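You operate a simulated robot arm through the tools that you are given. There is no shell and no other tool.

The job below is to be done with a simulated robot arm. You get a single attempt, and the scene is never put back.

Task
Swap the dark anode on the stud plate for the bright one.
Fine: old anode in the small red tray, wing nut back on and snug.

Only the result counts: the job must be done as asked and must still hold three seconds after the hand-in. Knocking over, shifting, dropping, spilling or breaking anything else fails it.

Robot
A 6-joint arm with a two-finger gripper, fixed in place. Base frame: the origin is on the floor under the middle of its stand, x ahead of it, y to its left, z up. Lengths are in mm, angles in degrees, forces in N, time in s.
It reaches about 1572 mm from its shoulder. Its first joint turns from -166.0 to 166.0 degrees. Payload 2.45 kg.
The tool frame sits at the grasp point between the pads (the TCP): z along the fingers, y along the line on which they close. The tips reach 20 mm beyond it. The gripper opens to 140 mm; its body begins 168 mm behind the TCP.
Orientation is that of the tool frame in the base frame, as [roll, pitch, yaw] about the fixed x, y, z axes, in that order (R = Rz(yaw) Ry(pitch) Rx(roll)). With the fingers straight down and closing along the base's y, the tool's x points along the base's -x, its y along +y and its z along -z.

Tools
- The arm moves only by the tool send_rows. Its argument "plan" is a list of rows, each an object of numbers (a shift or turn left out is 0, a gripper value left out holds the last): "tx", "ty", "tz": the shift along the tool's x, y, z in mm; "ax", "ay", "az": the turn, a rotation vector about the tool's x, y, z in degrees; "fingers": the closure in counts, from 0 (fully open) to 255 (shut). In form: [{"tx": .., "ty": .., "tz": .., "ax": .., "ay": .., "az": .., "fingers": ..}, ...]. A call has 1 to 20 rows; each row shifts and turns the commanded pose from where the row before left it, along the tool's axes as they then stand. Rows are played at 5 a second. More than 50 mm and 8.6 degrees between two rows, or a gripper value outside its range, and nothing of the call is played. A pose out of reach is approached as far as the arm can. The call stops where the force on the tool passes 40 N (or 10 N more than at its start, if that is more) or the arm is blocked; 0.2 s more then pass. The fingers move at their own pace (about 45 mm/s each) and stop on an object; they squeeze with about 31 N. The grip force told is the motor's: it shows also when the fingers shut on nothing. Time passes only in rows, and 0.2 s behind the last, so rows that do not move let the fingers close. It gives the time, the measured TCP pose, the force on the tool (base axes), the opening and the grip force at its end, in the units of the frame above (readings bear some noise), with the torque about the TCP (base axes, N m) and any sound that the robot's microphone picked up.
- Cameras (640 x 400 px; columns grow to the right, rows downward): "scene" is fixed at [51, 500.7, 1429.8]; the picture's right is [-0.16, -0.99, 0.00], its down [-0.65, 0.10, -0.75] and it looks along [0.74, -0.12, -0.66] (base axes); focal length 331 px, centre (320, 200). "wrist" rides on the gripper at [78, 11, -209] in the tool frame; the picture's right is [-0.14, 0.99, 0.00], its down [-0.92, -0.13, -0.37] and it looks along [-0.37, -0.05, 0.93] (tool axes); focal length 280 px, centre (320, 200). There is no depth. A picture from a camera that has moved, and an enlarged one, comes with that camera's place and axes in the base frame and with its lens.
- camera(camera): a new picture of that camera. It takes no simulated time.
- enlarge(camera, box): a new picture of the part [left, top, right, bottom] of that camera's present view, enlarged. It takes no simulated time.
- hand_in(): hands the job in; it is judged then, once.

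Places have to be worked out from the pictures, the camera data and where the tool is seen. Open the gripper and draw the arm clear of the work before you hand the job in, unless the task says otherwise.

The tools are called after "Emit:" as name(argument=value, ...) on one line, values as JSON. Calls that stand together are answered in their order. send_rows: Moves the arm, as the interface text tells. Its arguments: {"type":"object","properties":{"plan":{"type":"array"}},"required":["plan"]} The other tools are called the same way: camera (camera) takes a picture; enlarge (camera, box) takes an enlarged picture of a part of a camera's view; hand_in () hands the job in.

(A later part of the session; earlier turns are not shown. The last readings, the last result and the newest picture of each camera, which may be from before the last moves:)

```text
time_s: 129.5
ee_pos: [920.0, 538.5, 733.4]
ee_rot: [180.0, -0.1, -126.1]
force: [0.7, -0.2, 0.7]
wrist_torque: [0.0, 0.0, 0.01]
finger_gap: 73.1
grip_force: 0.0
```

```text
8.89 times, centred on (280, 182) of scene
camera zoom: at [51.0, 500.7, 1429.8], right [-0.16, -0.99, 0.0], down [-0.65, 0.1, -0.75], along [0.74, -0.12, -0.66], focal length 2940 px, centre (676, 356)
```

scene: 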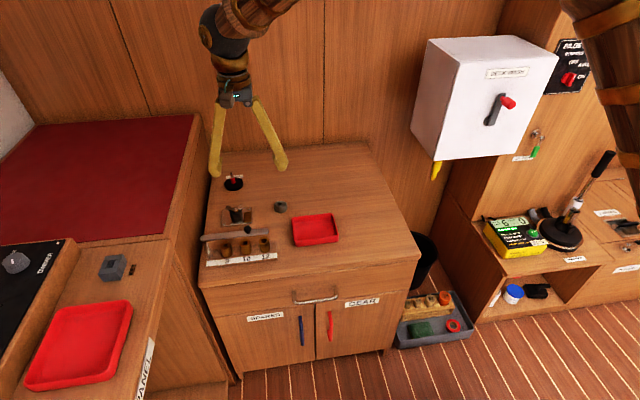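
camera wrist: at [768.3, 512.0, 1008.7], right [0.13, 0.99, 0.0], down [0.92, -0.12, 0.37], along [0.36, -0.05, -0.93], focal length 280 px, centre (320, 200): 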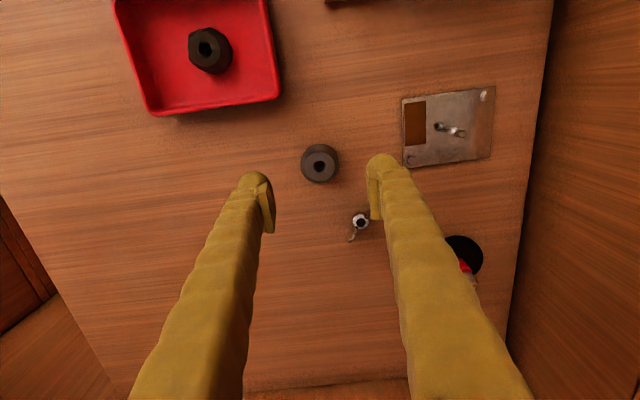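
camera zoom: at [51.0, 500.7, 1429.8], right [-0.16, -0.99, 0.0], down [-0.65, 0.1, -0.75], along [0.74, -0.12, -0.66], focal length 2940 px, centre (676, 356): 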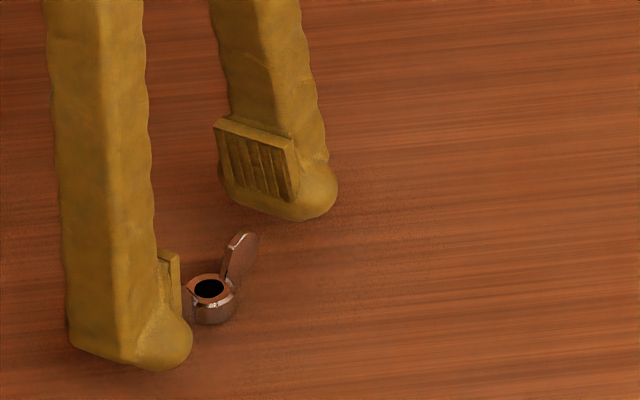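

Nut at about (919.8, 539.4), nearly centred. I trim, lower to TCP z≈722.5 and close on the wing tips.

Emit:
send_rows(plan=[{"tx": 0.3, "ty": 0.45, "tz": 6}, {"tz": 4}, {"tz": 2.3}, {}, {"fingers": 150}, {}, {"fingers": 175}, {}, {}, {}])

Emit:
enlarge(camera="wrist", box=[280, 150, 360, 220])

Emit:
enlarge(camera="scene", box=[255, 160, 305, 205])

```text
time_s: 131.7
ee_pos: [918.5, 539.3, 722.1]
ee_rot: [180.0, 0.0, -126.1]
force: [0.2, 0.2, 0.4]
wrist_torque: [0.02, 0.02, -0.03]
finger_gap: 51.4
grip_force: 31.4
```

```text
5.71 times, centred on (320, 185) of wrist
camera zoom: at [864.7, 482.6, 931.5], right [-0.72, 0.69, 0.0], down [0.65, 0.67, 0.37], along [0.25, 0.26, -0.93], focal length 1602 px, centre (320, 286)
```

zoom: 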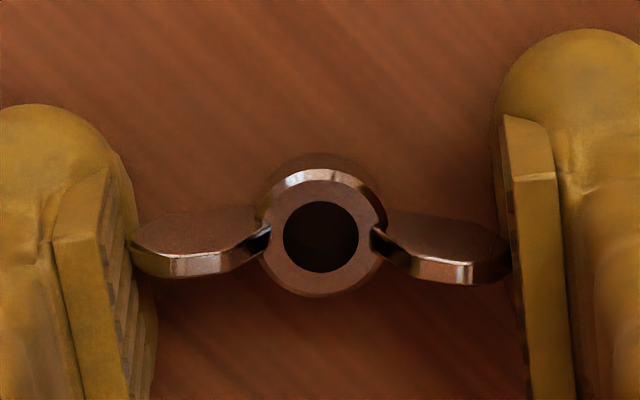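

```text
8.89 times, centred on (280, 182) of scene
camera zoom: at [51.0, 500.7, 1429.8], right [-0.16, -0.99, 0.0], down [-0.65, 0.1, -0.75], along [0.74, -0.12, -0.66], focal length 2940 px, centre (676, 356)
```

zoom: 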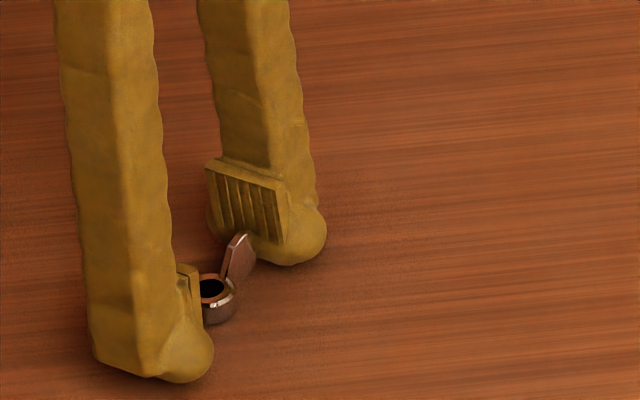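

The nut is gripped evenly (51.4 mm). I lift it and carry it over the stud.

Emit:
send_rows(plan=[{"tz": -5}, {"tz": -15}, {"tz": -25}, {"tz": -25}, {"tx": -5.2, "ty": 27.0}, {"tx": -5.2, "ty": 27.0}, {"tx": -5.2, "ty": 27.0}, {"tx": -5.2, "ty": 27.0}, {"tx": -5.2, "ty": 27.1}, {}, {}])

Emit:
enlarge(camera="wrist", box=[280, 150, 360, 220])

Emit:
enlarge(camera="scene", box=[215, 175, 265, 225])

```text
time_s: 134.1
ee_pos: [822.8, 639.6, 792.1]
ee_rot: [179.9, -0.1, -126.1]
force: [0.1, -0.4, 0.4]
wrist_torque: [-0.01, -0.02, -0.03]
finger_gap: 51.1
grip_force: 31.0
```

```text
5.71 times, centred on (320, 185) of wrist
camera zoom: at [769.2, 582.8, 1001.6], right [-0.72, 0.69, 0.0], down [0.65, 0.67, 0.37], along [0.25, 0.26, -0.93], focal length 1602 px, centre (320, 286)
```

zoom: 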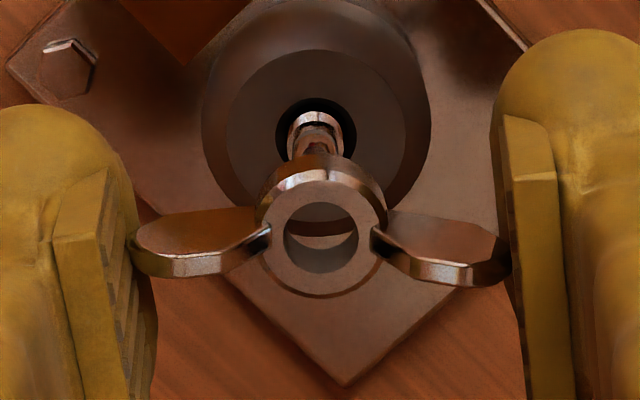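

```text
8.00 times, centred on (240, 200) of scene
camera zoom: at [51.0, 500.7, 1429.8], right [-0.16, -0.99, 0.0], down [-0.65, 0.1, -0.75], along [0.74, -0.12, -0.66], focal length 2646 px, centre (960, 200)
```

zoom: 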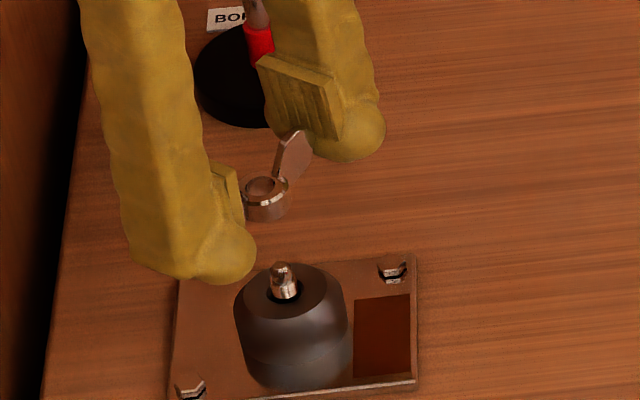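

The camera pose says shift about (+1.5, +0.2) mm; I apply it and descend to just above the stud tip.

Emit:
send_rows(plan=[{"tx": -1.2, "ty": -0.8, "tz": 8}, {"tz": 8}, {"tz": 7}, {"tz": 4}, {}, {}])

Emit:
enlarge(camera="wrist", box=[300, 165, 340, 195])

Emit:
enlarge(camera="scene", box=[225, 190, 255, 220])

```text
time_s: 135.5
ee_pos: [825.1, 639.9, 764.0]
ee_rot: [-180.0, -0.1, -126.1]
force: [0.1, -0.6, -0.1]
wrist_torque: [0.03, 0.0, 0.0]
finger_gap: 51.5
grip_force: 31.3
```

```text
13.33 times, centred on (320, 180) of wrist
camera zoom: at [771.0, 583.2, 973.5], right [-0.72, 0.69, 0.0], down [0.65, 0.67, 0.37], along [0.25, 0.26, -0.93], focal length 3738 px, centre (320, 467)
```

zoom: 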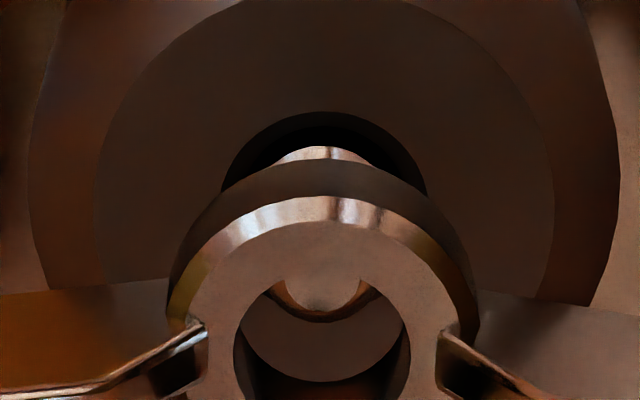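

```text
13.33 times, centred on (240, 205) of scene
camera zoom: at [51.0, 500.7, 1429.8], right [-0.16, -0.99, 0.0], down [-0.65, 0.1, -0.75], along [0.74, -0.12, -0.66], focal length 4410 px, centre (1387, 133)
```

zoom: 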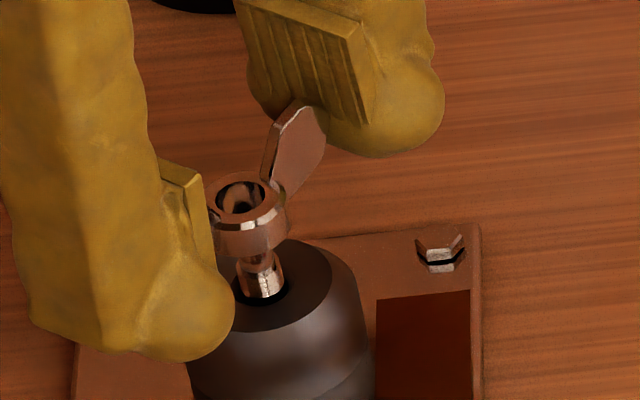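

The wrist view shows good concentricity. I double-check with a closer scene view before lowering.

Emit:
enlarge(camera="scene", box=[232, 198, 250, 212])

Emit:
enlarge(camera="wrist", box=[308, 174, 332, 198])

```text
16.00 times, centred on (241, 205) of scene
camera zoom: at [51.0, 500.7, 1429.8], right [-0.16, -0.99, 0.0], down [-0.65, 0.1, -0.75], along [0.74, -0.12, -0.66], focal length 5292 px, centre (1584, 120)
```

zoom: 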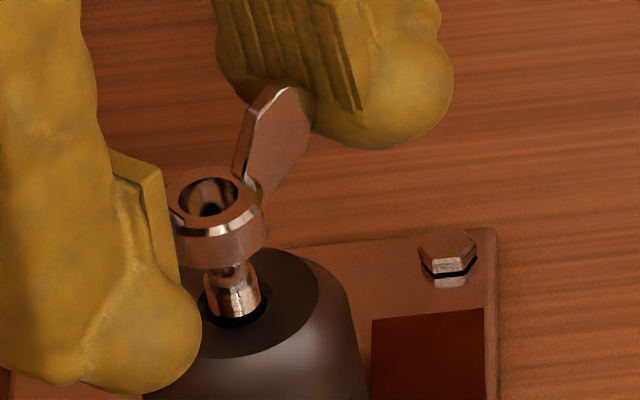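

```text
16.00 times, centred on (320, 186) of wrist
camera zoom: at [771.0, 583.2, 973.5], right [-0.72, 0.69, 0.0], down [0.65, 0.67, 0.37], along [0.25, 0.26, -0.93], focal length 4486 px, centre (320, 424)
```

zoom: 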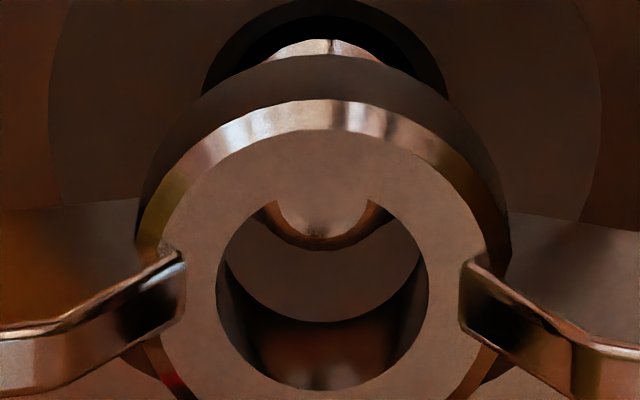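

Stud is ~0.6 mm nearer the camera side than the nut axis. I shift +0.6 tool x, −0.2 tool y, then lower in 1 mm steps.

Emit:
send_rows(plan=[{"tx": 0.6, "ty": -0.2}, {}, {"tz": 1}, {"tz": 1}, {"tz": 1}, {"tz": 1}, {"tz": 1}, {}])

Emit:
enlarge(camera="wrist", box=[308, 174, 332, 198])

Emit:
enlarge(camera="scene", box=[232, 198, 250, 212])

```text
time_s: 137.3
ee_pos: [826.9, 640.1, 758.8]
ee_rot: [-180.0, -0.2, -126.0]
force: [-1.4, -0.5, 2.0]
wrist_torque: [-0.01, 0.05, 0.01]
finger_gap: 50.9
grip_force: 30.8
```

```text
16.00 times, centred on (320, 186) of wrist
camera zoom: at [771.7, 583.3, 968.5], right [-0.72, 0.69, 0.0], down [0.65, 0.67, 0.37], along [0.25, 0.26, -0.93], focal length 4486 px, centre (320, 424)
```

zoom: 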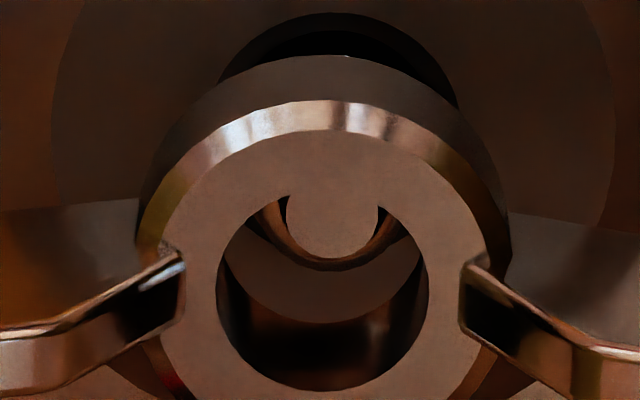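

```text
16.00 times, centred on (241, 205) of scene
camera zoom: at [51.0, 500.7, 1429.8], right [-0.16, -0.99, 0.0], down [-0.65, 0.1, -0.75], along [0.74, -0.12, -0.66], focal length 5292 px, centre (1584, 120)
```

zoom: 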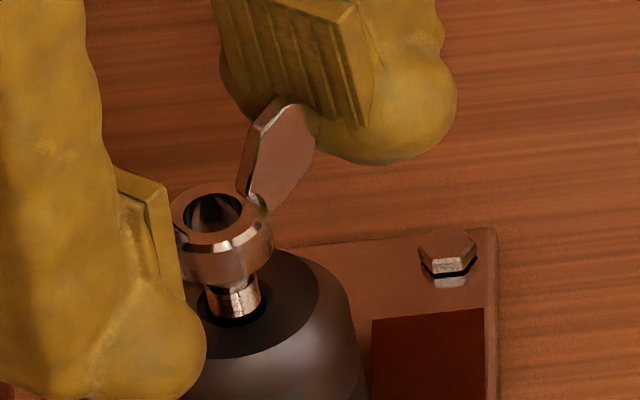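

The tip is just at the nut's mouth. I nudge toward the stud's centre (about −0.6, −0.3 mm) and confirm.

Emit:
send_rows(plan=[{"tx": 0.7, "ty": 0.2, "tz": -0.5}, {}, {}])

Emit:
enlarge(camera="wrist", box=[308, 174, 332, 198])

```text
time_s: 138.1
ee_pos: [824.3, 638.7, 759.8]
ee_rot: [180.0, 0.0, -126.0]
force: [-0.8, -0.6, 0.1]
wrist_torque: [-0.03, 0.01, 0.01]
finger_gap: 51.0
grip_force: 30.7
```

```text
16.00 times, centred on (320, 186) of wrist
camera zoom: at [770.9, 582.6, 969.1], right [-0.72, 0.69, 0.0], down [0.65, 0.67, 0.37], along [0.25, 0.26, -0.93], focal length 4486 px, centre (320, 424)
```

zoom: 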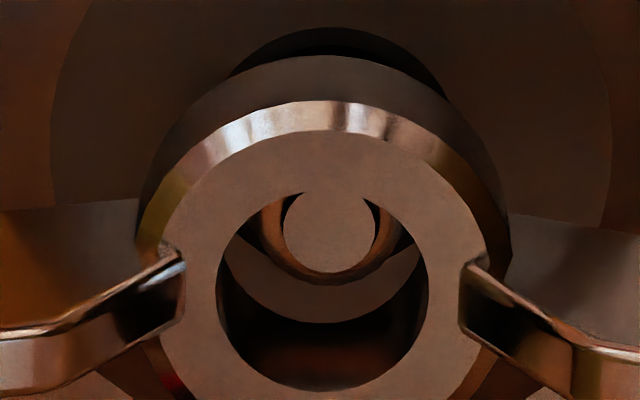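

Concentric now. I lower in 1 mm steps.

Emit:
send_rows(plan=[{"tz": 1}, {"tz": 1}, {"tz": 1}, {"tz": 1}, {}])

Emit:
enlarge(camera="wrist", box=[308, 174, 332, 198])

Emit:
enlarge(camera="scene", box=[232, 198, 250, 212])

```text
time_s: 139.3
ee_pos: [825.8, 639.1, 755.1]
ee_rot: [179.9, -0.1, -126.1]
force: [0.4, -0.1, -0.2]
wrist_torque: [-0.02, 0.01, 0.0]
finger_gap: 50.9
grip_force: 30.8
```

```text
16.00 times, centred on (320, 186) of wrist
camera zoom: at [771.2, 582.3, 964.9], right [-0.72, 0.69, 0.0], down [0.65, 0.67, 0.37], along [0.25, 0.26, -0.93], focal length 4486 px, centre (320, 424)
```

zoom: 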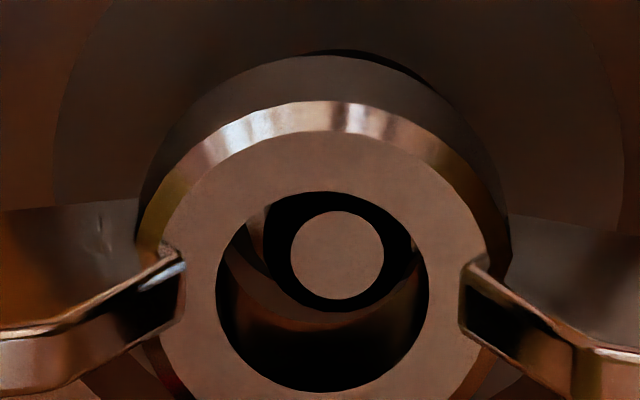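

```text
16.00 times, centred on (241, 205) of scene
camera zoom: at [51.0, 500.7, 1429.8], right [-0.16, -0.99, 0.0], down [-0.65, 0.1, -0.75], along [0.74, -0.12, -0.66], focal length 5292 px, centre (1584, 120)
```

zoom: 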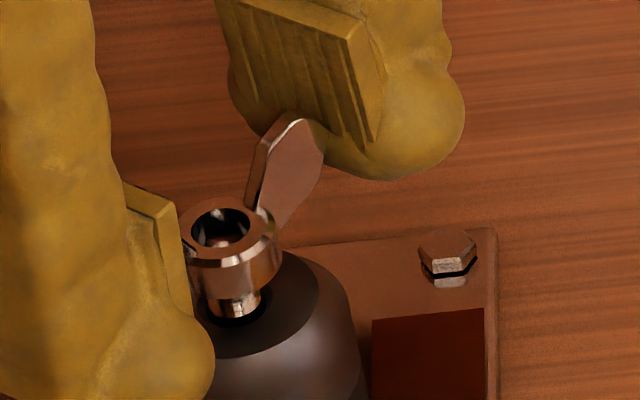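

The stud is inside the nut's bore, ~0.6 mm to the right; I trim +0.5 tool y and continue down.

Emit:
send_rows(plan=[{"ty": 0.5}, {}, {"tz": 1}, {"tz": 1}, {"tz": 1}, {}])

Emit:
enlarge(camera="wrist", box=[308, 174, 332, 198])

Emit:
enlarge(camera="scene", box=[232, 198, 250, 212])

```text
time_s: 140.7
ee_pos: [824.1, 639.8, 753.0]
ee_rot: [180.0, 0.0, -126.1]
force: [0.5, 0.8, 0.3]
wrist_torque: [0.0, 0.01, 0.01]
finger_gap: 50.8
grip_force: 30.8
```

```text
16.00 times, centred on (320, 186) of wrist
camera zoom: at [770.5, 583.0, 961.9], right [-0.72, 0.69, 0.0], down [0.65, 0.67, 0.37], along [0.25, 0.26, -0.93], focal length 4486 px, centre (320, 424)
```

zoom: 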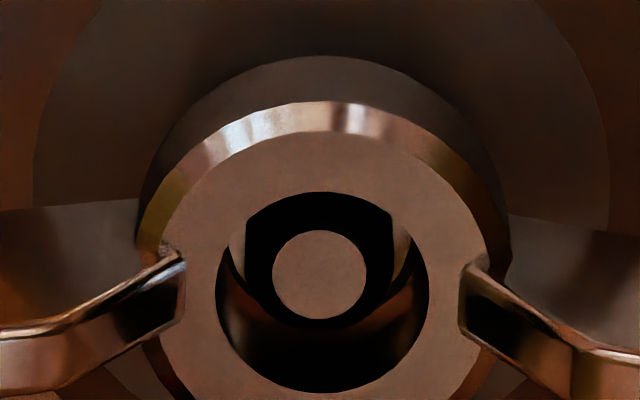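

```text
16.00 times, centred on (241, 205) of scene
camera zoom: at [51.0, 500.7, 1429.8], right [-0.16, -0.99, 0.0], down [-0.65, 0.1, -0.75], along [0.74, -0.12, -0.66], focal length 5292 px, centre (1584, 120)
```

zoom: 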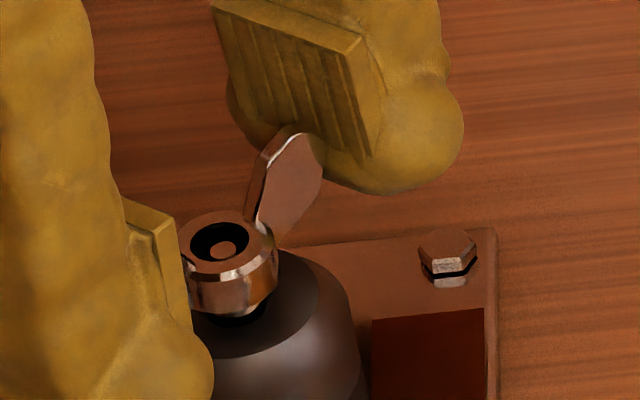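

Centred on the stud, no load. I continue lowering until it meets the thread.

Emit:
send_rows(plan=[{"tz": 1}, {"tz": 1}, {"tz": 1}, {}])

Emit:
enlarge(camera="wrist", box=[308, 174, 332, 198])

```text
time_s: 141.7
ee_pos: [825.0, 638.3, 750.0]
ee_rot: [-180.0, -0.2, -126.1]
force: [-12.6, -15.2, 10.8]
wrist_torque: [-0.1, 0.27, 0.02]
finger_gap: 51.3
grip_force: 31.0
```

```text
16.00 times, centred on (320, 186) of wrist
camera zoom: at [770.7, 583.0, 959.4], right [-0.72, 0.69, 0.0], down [0.65, 0.67, 0.37], along [0.25, 0.26, -0.93], focal length 4486 px, centre (320, 424)
```

zoom: 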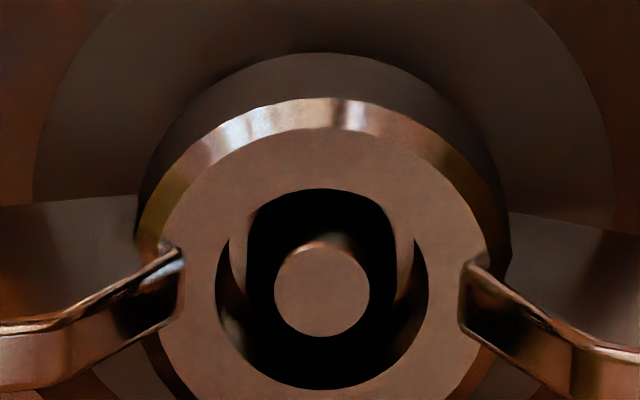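

Loads appeared (lateral −f and up), so the nut has met the thread and is being centred. I relieve the lateral load by shifting +0.6 along tool x.

Emit:
send_rows(plan=[{"tx": 0.6}, {}, {}])

```text
time_s: 142.5
ee_pos: [824.9, 639.0, 750.0]
ee_rot: [-180.0, -0.1, -126.1]
force: [-3.0, -6.8, 4.3]
wrist_torque: [-0.09, 0.09, 0.02]
finger_gap: 51.3
grip_force: 30.8
```

Emit:
send_rows(plan=[{"tx": 0.3}, {"az": 6}, {"az": 6}, {"az": 6}, {}])

Emit:
enlarge(camera="wrist", box=[300, 164, 340, 204])

Emit:
enlarge(camera="scene", box=[230, 195, 252, 213])

```text
time_s: 143.7
ee_pos: [823.8, 639.1, 750.1]
ee_rot: [180.0, 0.0, -144.1]
force: [9.9, 28.7, -7.7]
wrist_torque: [0.49, -0.24, 0.04]
finger_gap: 51.0
grip_force: 30.9
```

```text
10.00 times, centred on (320, 184) of wrist
camera zoom: at [755.4, 602.4, 959.0], right [-0.47, 0.88, 0.0], down [0.82, 0.44, 0.37], along [0.33, 0.17, -0.93], focal length 2804 px, centre (320, 360)
```

zoom: 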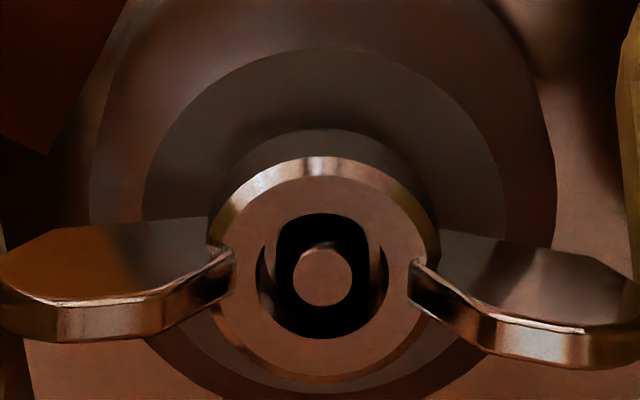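

```text
16.00 times, centred on (241, 204) of scene
camera zoom: at [51.0, 500.7, 1429.8], right [-0.16, -0.99, 0.0], down [-0.65, 0.1, -0.75], along [0.74, -0.12, -0.66], focal length 5292 px, centre (1584, 136)
```

zoom: 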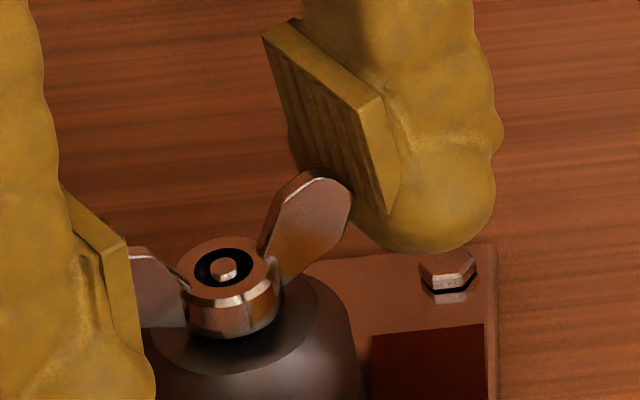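

The nut is held by the thread now and turns with the gripper. I release, recentre on the stud, and set up the fork for clockwise driving (fingers rotated 90° counter-clockwise from the wings).

Emit:
send_rows(plan=[{"fingers": 140}, {}, {"fingers": 110}, {}, {"tx": -1.4, "ty": 0.1}, {"az": -8.5}, {"az": -8.5}, {"az": -8.5}, {"az": -8.5}, {"az": -8.5}, {"az": -8.5}, {"az": -8.5}, {"az": -8.5}, {"az": -8.5}, {"az": -8.5}, {"az": -5}, {}])

Emit:
enlarge(camera="wrist", box=[260, 140, 380, 230])

Emit:
enlarge(camera="scene", box=[225, 190, 260, 220])

```text
time_s: 147.3
ee_pos: [825.1, 639.9, 749.1]
ee_rot: [179.9, -0.1, -53.9]
force: [-0.5, 0.0, -0.4]
wrist_torque: [0.01, 0.01, 0.01]
finger_gap: 79.8
grip_force: 0.1
```

```text
4.44 times, centred on (320, 185) of wrist
camera zoom: at [863.0, 570.6, 958.5], right [-0.88, -0.47, 0.0], down [-0.44, 0.82, 0.37], along [-0.17, 0.32, -0.93], focal length 1246 px, centre (320, 267)
```

zoom: 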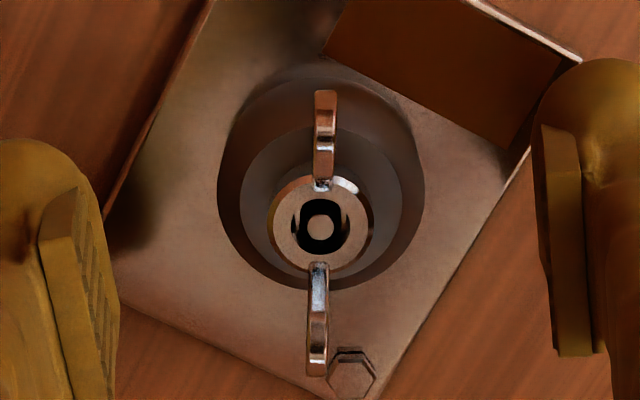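

```text
13.33 times, centred on (242, 205) of scene
camera zoom: at [51.0, 500.7, 1429.8], right [-0.16, -0.99, 0.0], down [-0.65, 0.1, -0.75], along [0.74, -0.12, -0.66], focal length 4410 px, centre (1353, 133)
```

zoom: 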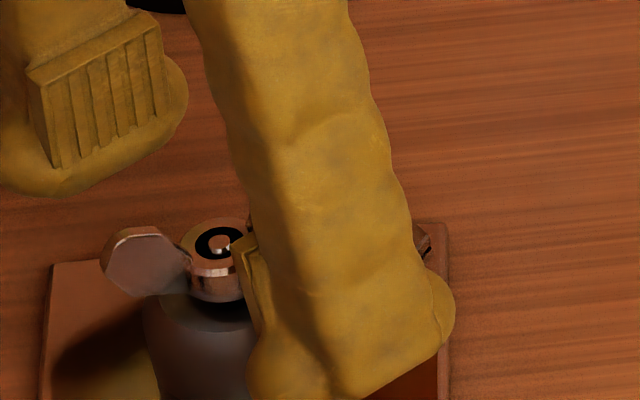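

The nut sits upright on the stud, wings perpendicular to the closing line. I trim, close to 27 mm, and drive clockwise.

Emit:
send_rows(plan=[{"tx": -0.6}, {"fingers": 180}, {}, {"fingers": 206}, {}, {}])

Emit:
enlarge(camera="wrist", box=[260, 140, 380, 230])

```text
time_s: 148.7
ee_pos: [824.3, 640.3, 747.6]
ee_rot: [179.9, 0.0, -54.1]
force: [0.3, -0.1, -0.1]
wrist_torque: [-0.01, -0.02, 0.02]
finger_gap: 27.0
grip_force: 0.0
```

```text
4.44 times, centred on (320, 185) of wrist
camera zoom: at [862.4, 571.0, 958.3], right [-0.88, -0.47, 0.0], down [-0.44, 0.82, 0.37], along [-0.17, 0.32, -0.93], focal length 1246 px, centre (320, 267)
```

zoom: 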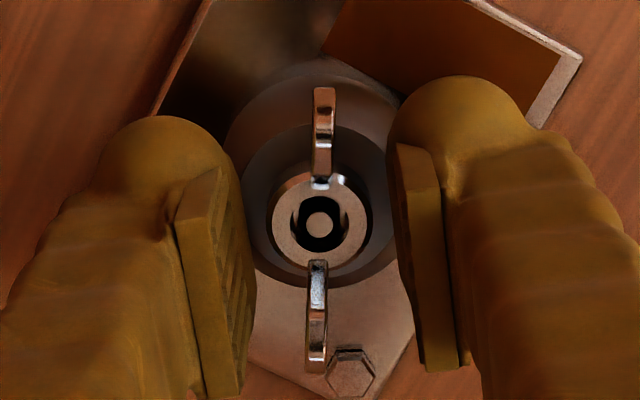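

Clear on all sides. Driving clockwise 170°.

Emit:
send_rows(plan=[{"az": 8.5}, {"az": 8.5}, {"az": 8.5}, {"az": 8.5}, {"az": 8.5}, {"az": 8.5}, {"az": 8.5}, {"az": 8.5}, {"az": 8.5}, {"az": 8.5}, {"az": 8.5}, {"az": 8.5}, {"az": 8.5}, {"az": 8.5}, {"az": 8.5}, {"az": 8.5}, {"az": 8.5}, {"az": 8.5}, {"az": 8.5}, {}])

Emit:
enlarge(camera="wrist", box=[260, 140, 380, 230])

Emit:
enlarge(camera="scene", box=[225, 190, 260, 220])

```text
time_s: 152.9
ee_pos: [825.0, 640.9, 750.0]
ee_rot: [-179.8, 0.0, 144.3]
force: [0.8, -0.7, 0.3]
wrist_torque: [-0.02, -0.01, -0.02]
finger_gap: 26.9
grip_force: 0.0
```

```text
4.44 times, centred on (320, 185) of wrist
camera zoom: at [768.3, 694.9, 959.5], right [0.69, 0.72, 0.0], down [0.67, -0.64, 0.37], along [0.27, -0.26, -0.93], focal length 1246 px, centre (320, 267)
```

zoom: 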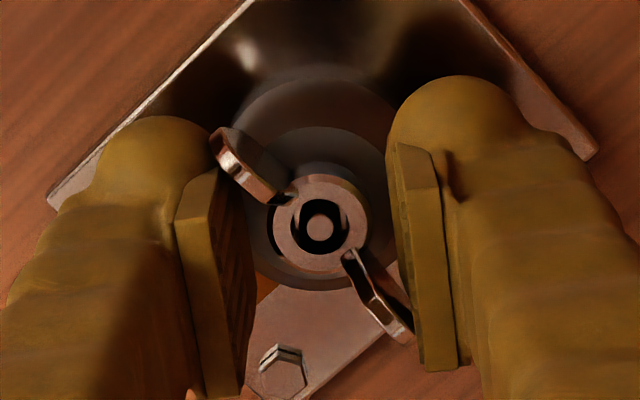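

```text
13.33 times, centred on (242, 205) of scene
camera zoom: at [51.0, 500.7, 1429.8], right [-0.16, -0.99, 0.0], down [-0.65, 0.1, -0.75], along [0.74, -0.12, -0.66], focal length 4410 px, centre (1353, 133)
```

zoom: 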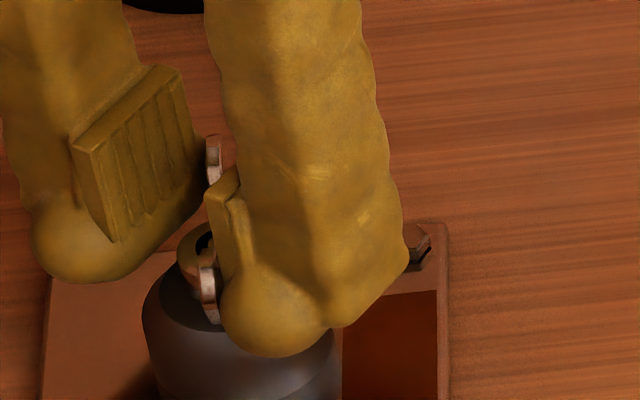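

The nut follows with no load. I continue clockwise to near the wrist limit (−129°).

Emit:
send_rows(plan=[{"az": 8.5}, {"az": 8.5}, {"az": 8.5}, {"az": 8.5}, {"az": 8.5}, {"az": 8.5}, {"az": 8.5}, {"az": 8.5}, {"az": 8.5}, {"az": 8.5}, {}])

Emit:
enlarge(camera="wrist", box=[260, 140, 380, 230])

Emit:
enlarge(camera="scene", box=[225, 190, 260, 220])

```text
time_s: 155.3
ee_pos: [825.8, 640.7, 749.8]
ee_rot: [-179.9, 0.1, 59.3]
force: [-0.5, 0.3, 0.3]
wrist_torque: [-0.02, -0.01, 0.01]
finger_gap: 26.9
grip_force: 0.0
```

```text
4.44 times, centred on (320, 185) of wrist
camera zoom: at [875.3, 702.4, 958.8], right [0.78, -0.62, 0.0], down [-0.58, -0.73, 0.37], along [-0.23, -0.29, -0.93], focal length 1246 px, centre (320, 267)
```

zoom: 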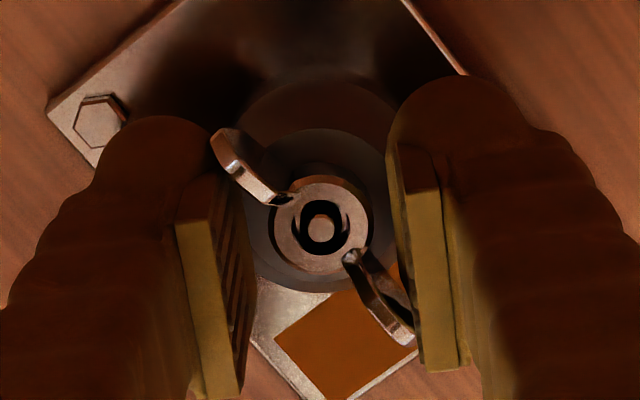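

```text
13.33 times, centred on (242, 205) of scene
camera zoom: at [51.0, 500.7, 1429.8], right [-0.16, -0.99, 0.0], down [-0.65, 0.1, -0.75], along [0.74, -0.12, -0.66], focal length 4410 px, centre (1353, 133)
```

zoom: 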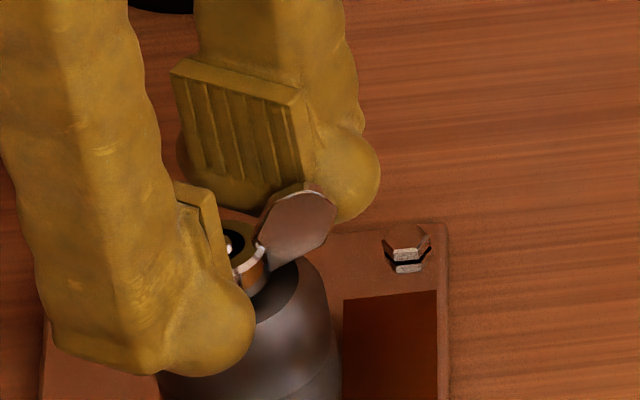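

Driving well: ~223° clockwise so far. I open, rotate back counter-clockwise for the next stroke.

Emit:
send_rows(plan=[{"fingers": 110}, {}, {}, {"az": -8.5}, {"az": -8.5}, {"az": -8.5}, {"az": -8.5}, {"az": -8.5}, {"az": -8.5}, {"az": -8.5}, {"az": -8.5}, {"az": -8.5}, {"az": -8.5}, {"az": -8.5}, {"az": -8.5}, {"az": -8.5}, {"az": -8.5}, {"az": -8.5}, {"az": -8.5}, {"az": -8.5}])

Emit:
enlarge(camera="wrist", box=[260, 140, 380, 230])

Emit:
enlarge(camera="scene", box=[225, 190, 260, 220])

```text
time_s: 159.5
ee_pos: [824.9, 640.4, 750.3]
ee_rot: [180.0, -0.1, -156.1]
force: [-0.1, 0.7, -0.4]
wrist_torque: [0.01, 0.03, -0.02]
finger_gap: 79.5
grip_force: 0.1
```

```text
4.44 times, centred on (320, 185) of wrist
camera zoom: at [750.7, 618.8, 959.0], right [-0.28, 0.96, 0.0], down [0.89, 0.26, 0.37], along [0.35, 0.1, -0.93], focal length 1246 px, centre (320, 267)
```

zoom: 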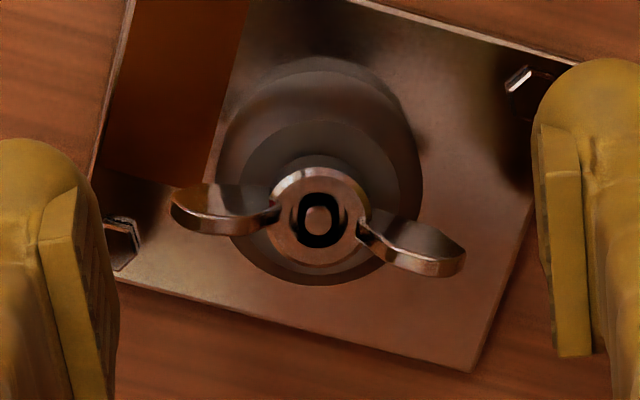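

```text
13.33 times, centred on (242, 205) of scene
camera zoom: at [51.0, 500.7, 1429.8], right [-0.16, -0.99, 0.0], down [-0.65, 0.1, -0.75], along [0.74, -0.12, -0.66], focal length 4410 px, centre (1353, 133)
```

zoom: 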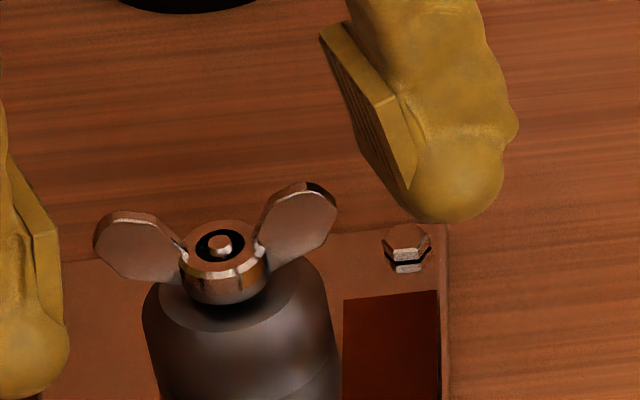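

The nut is level and descending slowly. I trim centring, continue rotating back to g≈126°, and close the fork.

Emit:
send_rows(plan=[{"tx": 0.6}, {"az": -8.5}, {"az": -8.5}, {"az": -8.5}, {"az": -8.5}, {"az": -8.5}, {"az": -8.5}, {"az": -8.5}, {"az": -8.5}, {"az": -8.5}, {"az": -8.5}, {"az": -8.5}, {"az": -8.5}, {}, {"fingers": 180}, {}, {"fingers": 206}, {}, {}])

Emit:
enlarge(camera="wrist", box=[260, 140, 380, 230])

```text
time_s: 163.5
ee_pos: [824.9, 639.2, 749.4]
ee_rot: [179.9, 0.0, -54.1]
force: [-0.6, -0.1, 0.4]
wrist_torque: [0.01, -0.01, 0.0]
finger_gap: 26.9
grip_force: 0.0
```

```text
4.44 times, centred on (320, 185) of wrist
camera zoom: at [862.6, 570.3, 959.1], right [-0.88, -0.47, 0.0], down [-0.44, 0.82, 0.37], along [-0.17, 0.32, -0.93], focal length 1246 px, centre (320, 267)
```

zoom: 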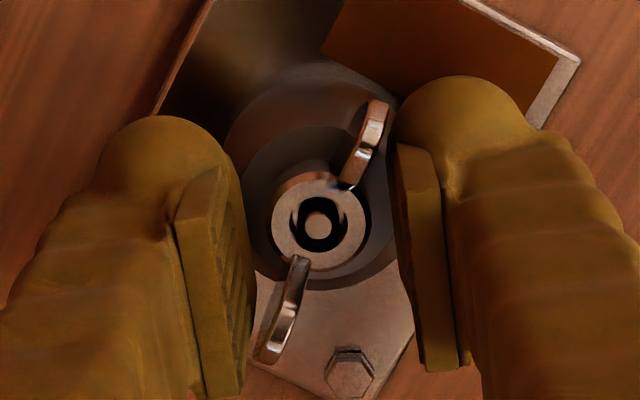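

Fork closed with no contact. Driving clockwise 170° again, watching torque for seating.

Emit:
send_rows(plan=[{"az": 8.5}, {"az": 8.5}, {"az": 8.5}, {"az": 8.5}, {"az": 8.5}, {"az": 8.5}, {"az": 8.5}, {"az": 8.5}, {"az": 8.5}, {"az": 8.5}, {"az": 8.5}, {"az": 8.5}, {"az": 8.5}, {"az": 8.5}, {"az": 8.5}, {"az": 8.5}, {"az": 8.5}, {"az": 8.5}, {"az": 8.5}, {"az": 8.5}])

Emit:
enlarge(camera="wrist", box=[260, 140, 380, 230])

```text
time_s: 167.7
ee_pos: [825.0, 640.5, 749.6]
ee_rot: [-179.9, 0.0, 135.8]
force: [0.0, -0.3, -0.2]
wrist_torque: [-0.01, 0.04, -0.02]
finger_gap: 27.0
grip_force: 0.1
```

```text
4.44 times, centred on (320, 185) of wrist
camera zoom: at [776.7, 702.1, 958.5], right [0.79, 0.61, 0.0], down [0.57, -0.73, 0.37], along [0.22, -0.29, -0.93], focal length 1246 px, centre (320, 267)
```

zoom: 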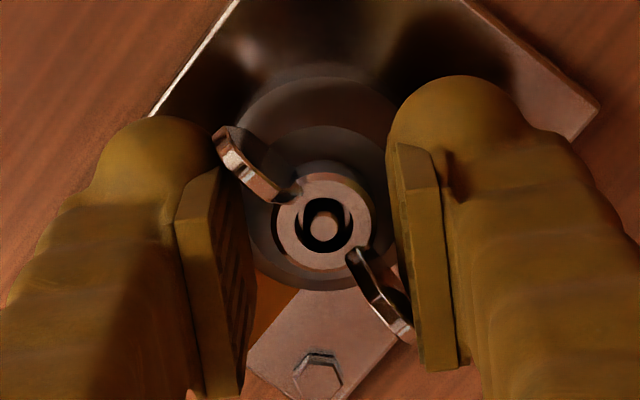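

Continuing clockwise another 85°.

Emit:
send_rows(plan=[{"az": 8.5}, {"az": 8.5}, {"az": 8.5}, {"az": 8.5}, {"az": 8.5}, {"az": 8.5}, {"az": 8.5}, {"az": 8.5}, {"az": 8.5}, {"az": 8.5}, {}])

Emit:
enlarge(camera="wrist", box=[260, 140, 380, 230])

```text
time_s: 170.1
ee_pos: [823.8, 640.8, 749.7]
ee_rot: [179.9, 0.1, 50.8]
force: [-0.2, -0.2, -0.2]
wrist_torque: [0.03, 0.0, -0.01]
finger_gap: 27.0
grip_force: 0.2
```

```text
4.44 times, centred on (320, 185) of wrist
camera zoom: at [882.8, 694.6, 959.0], right [0.68, -0.73, 0.0], down [-0.68, -0.63, 0.37], along [-0.27, -0.25, -0.93], focal length 1246 px, centre (320, 267)
```

zoom: 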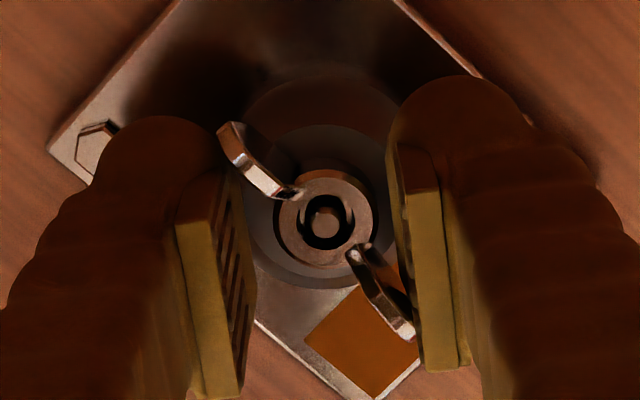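

About 411° clockwise so far, still free. Open and return for the next stroke.

Emit:
send_rows(plan=[{"fingers": 110}, {}, {}, {"az": -8.5}, {"az": -8.5}, {"az": -8.5}, {"az": -8.5}, {"az": -8.5}, {"az": -8.5}, {"az": -8.5}, {"az": -8.5}, {"az": -8.5}, {"az": -8.5}, {"az": -8.5}, {"az": -8.5}, {"az": -8.5}, {"az": -8.5}, {"az": -8.5}, {"az": -8.5}, {"az": -8.5}])

Emit:
enlarge(camera="wrist", box=[260, 140, 380, 230])

Emit:
enlarge(camera="scene", box=[225, 190, 260, 220])

```text
time_s: 174.3
ee_pos: [824.1, 638.9, 750.3]
ee_rot: [-179.9, -0.1, -164.5]
force: [-0.2, -0.1, 0.3]
wrist_torque: [0.0, 0.0, 0.02]
finger_gap: 79.5
grip_force: 0.0
```

```text
4.44 times, centred on (320, 185) of wrist
camera zoom: at [746.7, 629.3, 959.0], right [-0.13, 0.99, 0.0], down [0.92, 0.12, 0.37], along [0.36, 0.05, -0.93], focal length 1246 px, centre (320, 267)
```

zoom: 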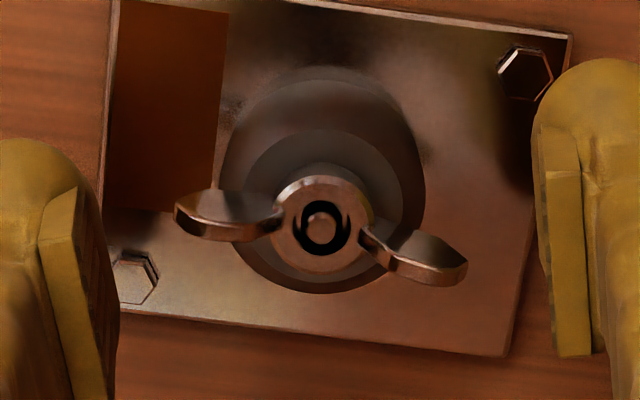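

```text
13.33 times, centred on (242, 205) of scene
camera zoom: at [51.0, 500.7, 1429.8], right [-0.16, -0.99, 0.0], down [-0.65, 0.1, -0.75], along [0.74, -0.12, -0.66], focal length 4410 px, centre (1353, 133)
```

zoom: 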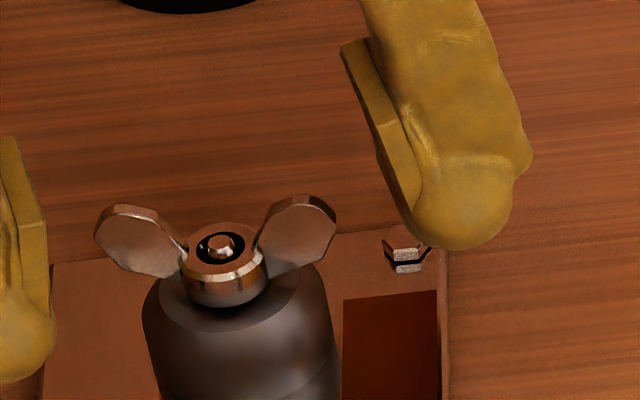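

The nut has come down (stud tip now slightly proud of the ring). I set up the next clockwise stroke.

Emit:
send_rows(plan=[{"az": -8.5}, {"az": -8.5}, {"az": -8.5}, {"az": -8.5}, {"az": -8.5}, {"az": -8.5}, {"az": -8.5}, {"az": -8.5}, {"az": -8.5}, {"az": -8.5}, {"az": -8.5}, {"az": -8.5}, {}, {"fingers": 180}, {}, {"fingers": 206}, {}, {}])

Emit:
enlarge(camera="wrist", box=[260, 140, 380, 230])

```text
time_s: 178.1
ee_pos: [823.6, 640.1, 749.3]
ee_rot: [180.0, 0.1, -62.5]
force: [0.3, -0.1, 0.0]
wrist_torque: [0.01, -0.03, -0.04]
finger_gap: 26.8
grip_force: 0.0
```

```text
4.44 times, centred on (320, 185) of wrist
camera zoom: at [851.7, 565.6, 958.9], right [-0.94, -0.33, 0.0], down [-0.31, 0.88, 0.37], along [-0.12, 0.35, -0.93], focal length 1246 px, centre (320, 267)
```

zoom: 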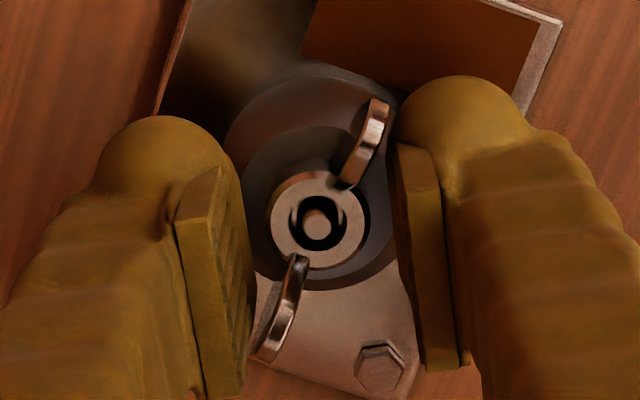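

Driving clockwise in a shorter batch now, to watch for seating.

Emit:
send_rows(plan=[{"az": 8.5}, {"az": 8.5}, {"az": 8.5}, {"az": 8.5}, {"az": 8.5}, {"az": 8.5}, {"az": 8.5}, {"az": 8.5}, {"az": 8.5}, {"az": 8.5}, {"az": 8.5}, {"az": 8.5}, {"az": 8.5}, {"az": 8.5}, {"az": 8.5}, {"az": 8.5}, {"az": 8.5}, {}])

Emit:
enlarge(camera="wrist", box=[260, 140, 380, 230])

Emit:
enlarge(camera="scene", box=[225, 190, 260, 220])

```text
time_s: 181.9
ee_pos: [824.7, 642.0, 749.5]
ee_rot: [-179.8, -0.1, 152.8]
force: [1.6, -4.0, 0.8]
wrist_torque: [0.0, 0.01, 0.06]
finger_gap: 27.8
grip_force: 0.7
```

```text
4.44 times, centred on (320, 185) of wrist
camera zoom: at [760.7, 686.2, 958.8], right [0.57, 0.82, 0.0], down [0.76, -0.53, 0.37], along [0.3, -0.21, -0.93], focal length 1246 px, centre (320, 267)
```

zoom: 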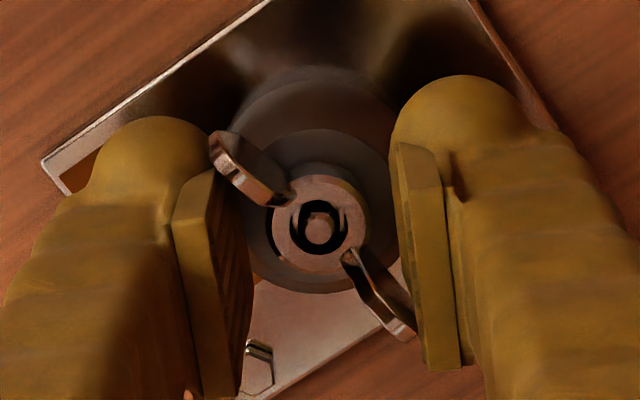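

```text
13.33 times, centred on (242, 205) of scene
camera zoom: at [51.0, 500.7, 1429.8], right [-0.16, -0.99, 0.0], down [-0.65, 0.1, -0.75], along [0.74, -0.12, -0.66], focal length 4410 px, centre (1353, 133)
```

zoom: 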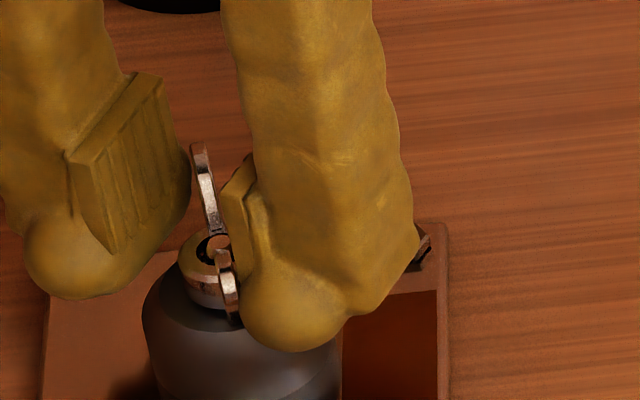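

A small resistance appears (torque +0.06 N·m, gap 27.8): it is starting to seat. I continue in small steps and watch the torque.

Emit:
send_rows(plan=[{"az": 6}, {"az": 6}, {}])

```text
time_s: 182.7
ee_pos: [824.4, 639.7, 749.7]
ee_rot: [-179.8, 0.0, 140.9]
force: [0.2, -13.3, 2.8]
wrist_torque: [-0.11, 0.2, 1.34]
finger_gap: 29.2
grip_force: 28.0
```

Torque jumped to +1.34 N·m: the nut has come up against something. I check whether the hub is seated on the anode.

Emit:
enlarge(camera="scene", box=[228, 198, 252, 218])

Emit:
enlarge(camera="wrist", box=[290, 160, 350, 205])

```text
16.00 times, centred on (240, 208) of scene
camera zoom: at [51.0, 500.7, 1429.8], right [-0.16, -0.99, 0.0], down [-0.65, 0.1, -0.75], along [0.74, -0.12, -0.66], focal length 5292 px, centre (1600, 72)
```

zoom: 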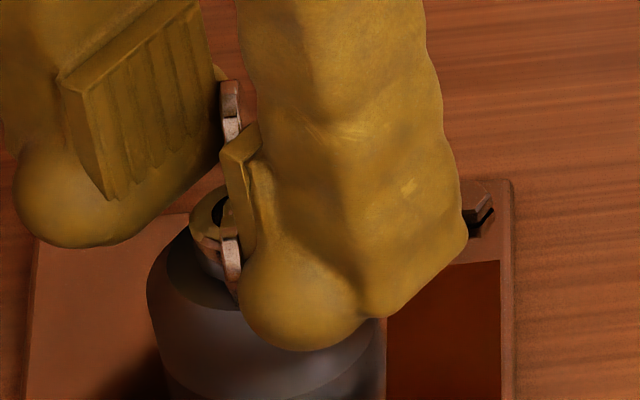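

```text
8.89 times, centred on (320, 182) of wrist
camera zoom: at [771.5, 698.1, 958.6], right [0.73, 0.68, 0.0], down [0.63, -0.68, 0.37], along [0.25, -0.27, -0.93], focal length 2492 px, centre (320, 356)
```

zoom: 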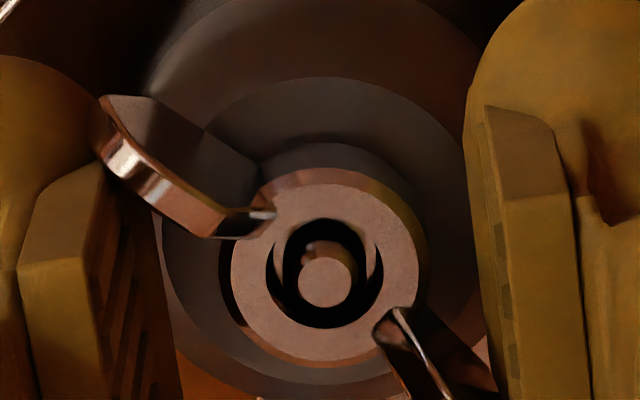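

I open the fingers to view the nut and the seat clearly.

Emit:
send_rows(plan=[{"fingers": 180}, {}, {"fingers": 110}, {}, {}])

Emit:
enlarge(camera="scene", box=[228, 195, 252, 215])

Emit:
enlarge(camera="wrist", box=[290, 160, 350, 205])

```text
time_s: 183.9
ee_pos: [823.8, 641.5, 750.6]
ee_rot: [-179.9, 0.0, 140.9]
force: [0.0, -0.6, 0.5]
wrist_torque: [0.04, 0.0, -0.02]
finger_gap: 79.7
grip_force: 0.1
```

```text
16.00 times, centred on (240, 205) of scene
camera zoom: at [51.0, 500.7, 1429.8], right [-0.16, -0.99, 0.0], down [-0.65, 0.1, -0.75], along [0.74, -0.12, -0.66], focal length 5292 px, centre (1600, 120)
```

zoom: 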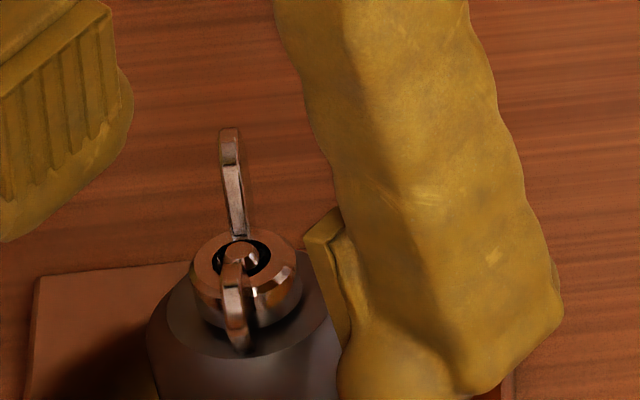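

```text
8.89 times, centred on (320, 182) of wrist
camera zoom: at [771.4, 698.5, 958.7], right [0.73, 0.68, 0.0], down [0.63, -0.68, 0.37], along [0.25, -0.27, -0.93], focal length 2492 px, centre (320, 356)
```

zoom: 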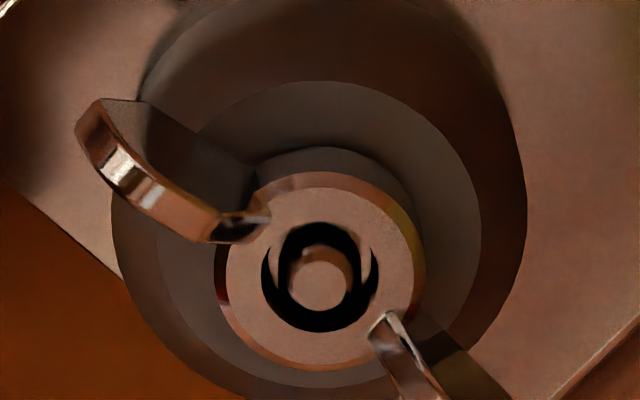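

The ring height now matches the original seated height (about 2 mm lower than at re-engagement). I raise the gripper clear to inspect the seat from the scene camera.

Emit:
send_rows(plan=[{"tz": -10}, {"tz": -20}, {"tz": -30}, {"tz": -30}, {}])

Emit:
enlarge(camera="scene", box=[226, 195, 256, 220])

Emit:
enlarge(camera="wrist", box=[270, 100, 370, 180])

```text
time_s: 185.1
ee_pos: [825.4, 641.5, 842.9]
ee_rot: [-179.8, 0.0, 140.8]
force: [0.2, 0.2, -0.5]
wrist_torque: [0.02, 0.0, -0.02]
finger_gap: 79.8
grip_force: 0.1
```

```text
16.00 times, centred on (241, 208) of scene
camera zoom: at [51.0, 500.7, 1429.8], right [-0.16, -0.99, 0.0], down [-0.65, 0.1, -0.75], along [0.74, -0.12, -0.66], focal length 5292 px, centre (1584, 80)
```

zoom: 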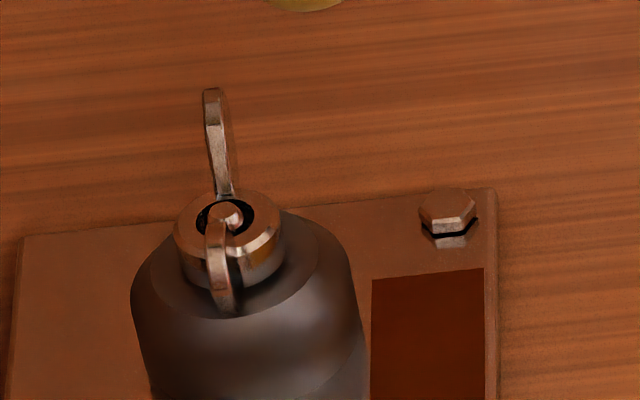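

```text
5.00 times, centred on (320, 140) of wrist
camera zoom: at [772.0, 698.8, 1052.5], right [0.73, 0.68, 0.0], down [0.63, -0.68, 0.37], along [0.25, -0.27, -0.93], focal length 1402 px, centre (320, 500)
```

zoom: 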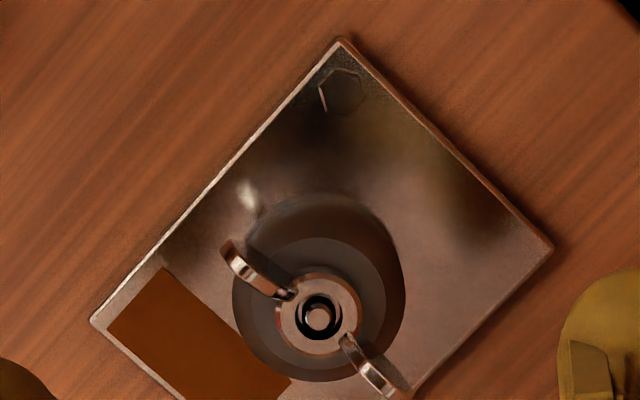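

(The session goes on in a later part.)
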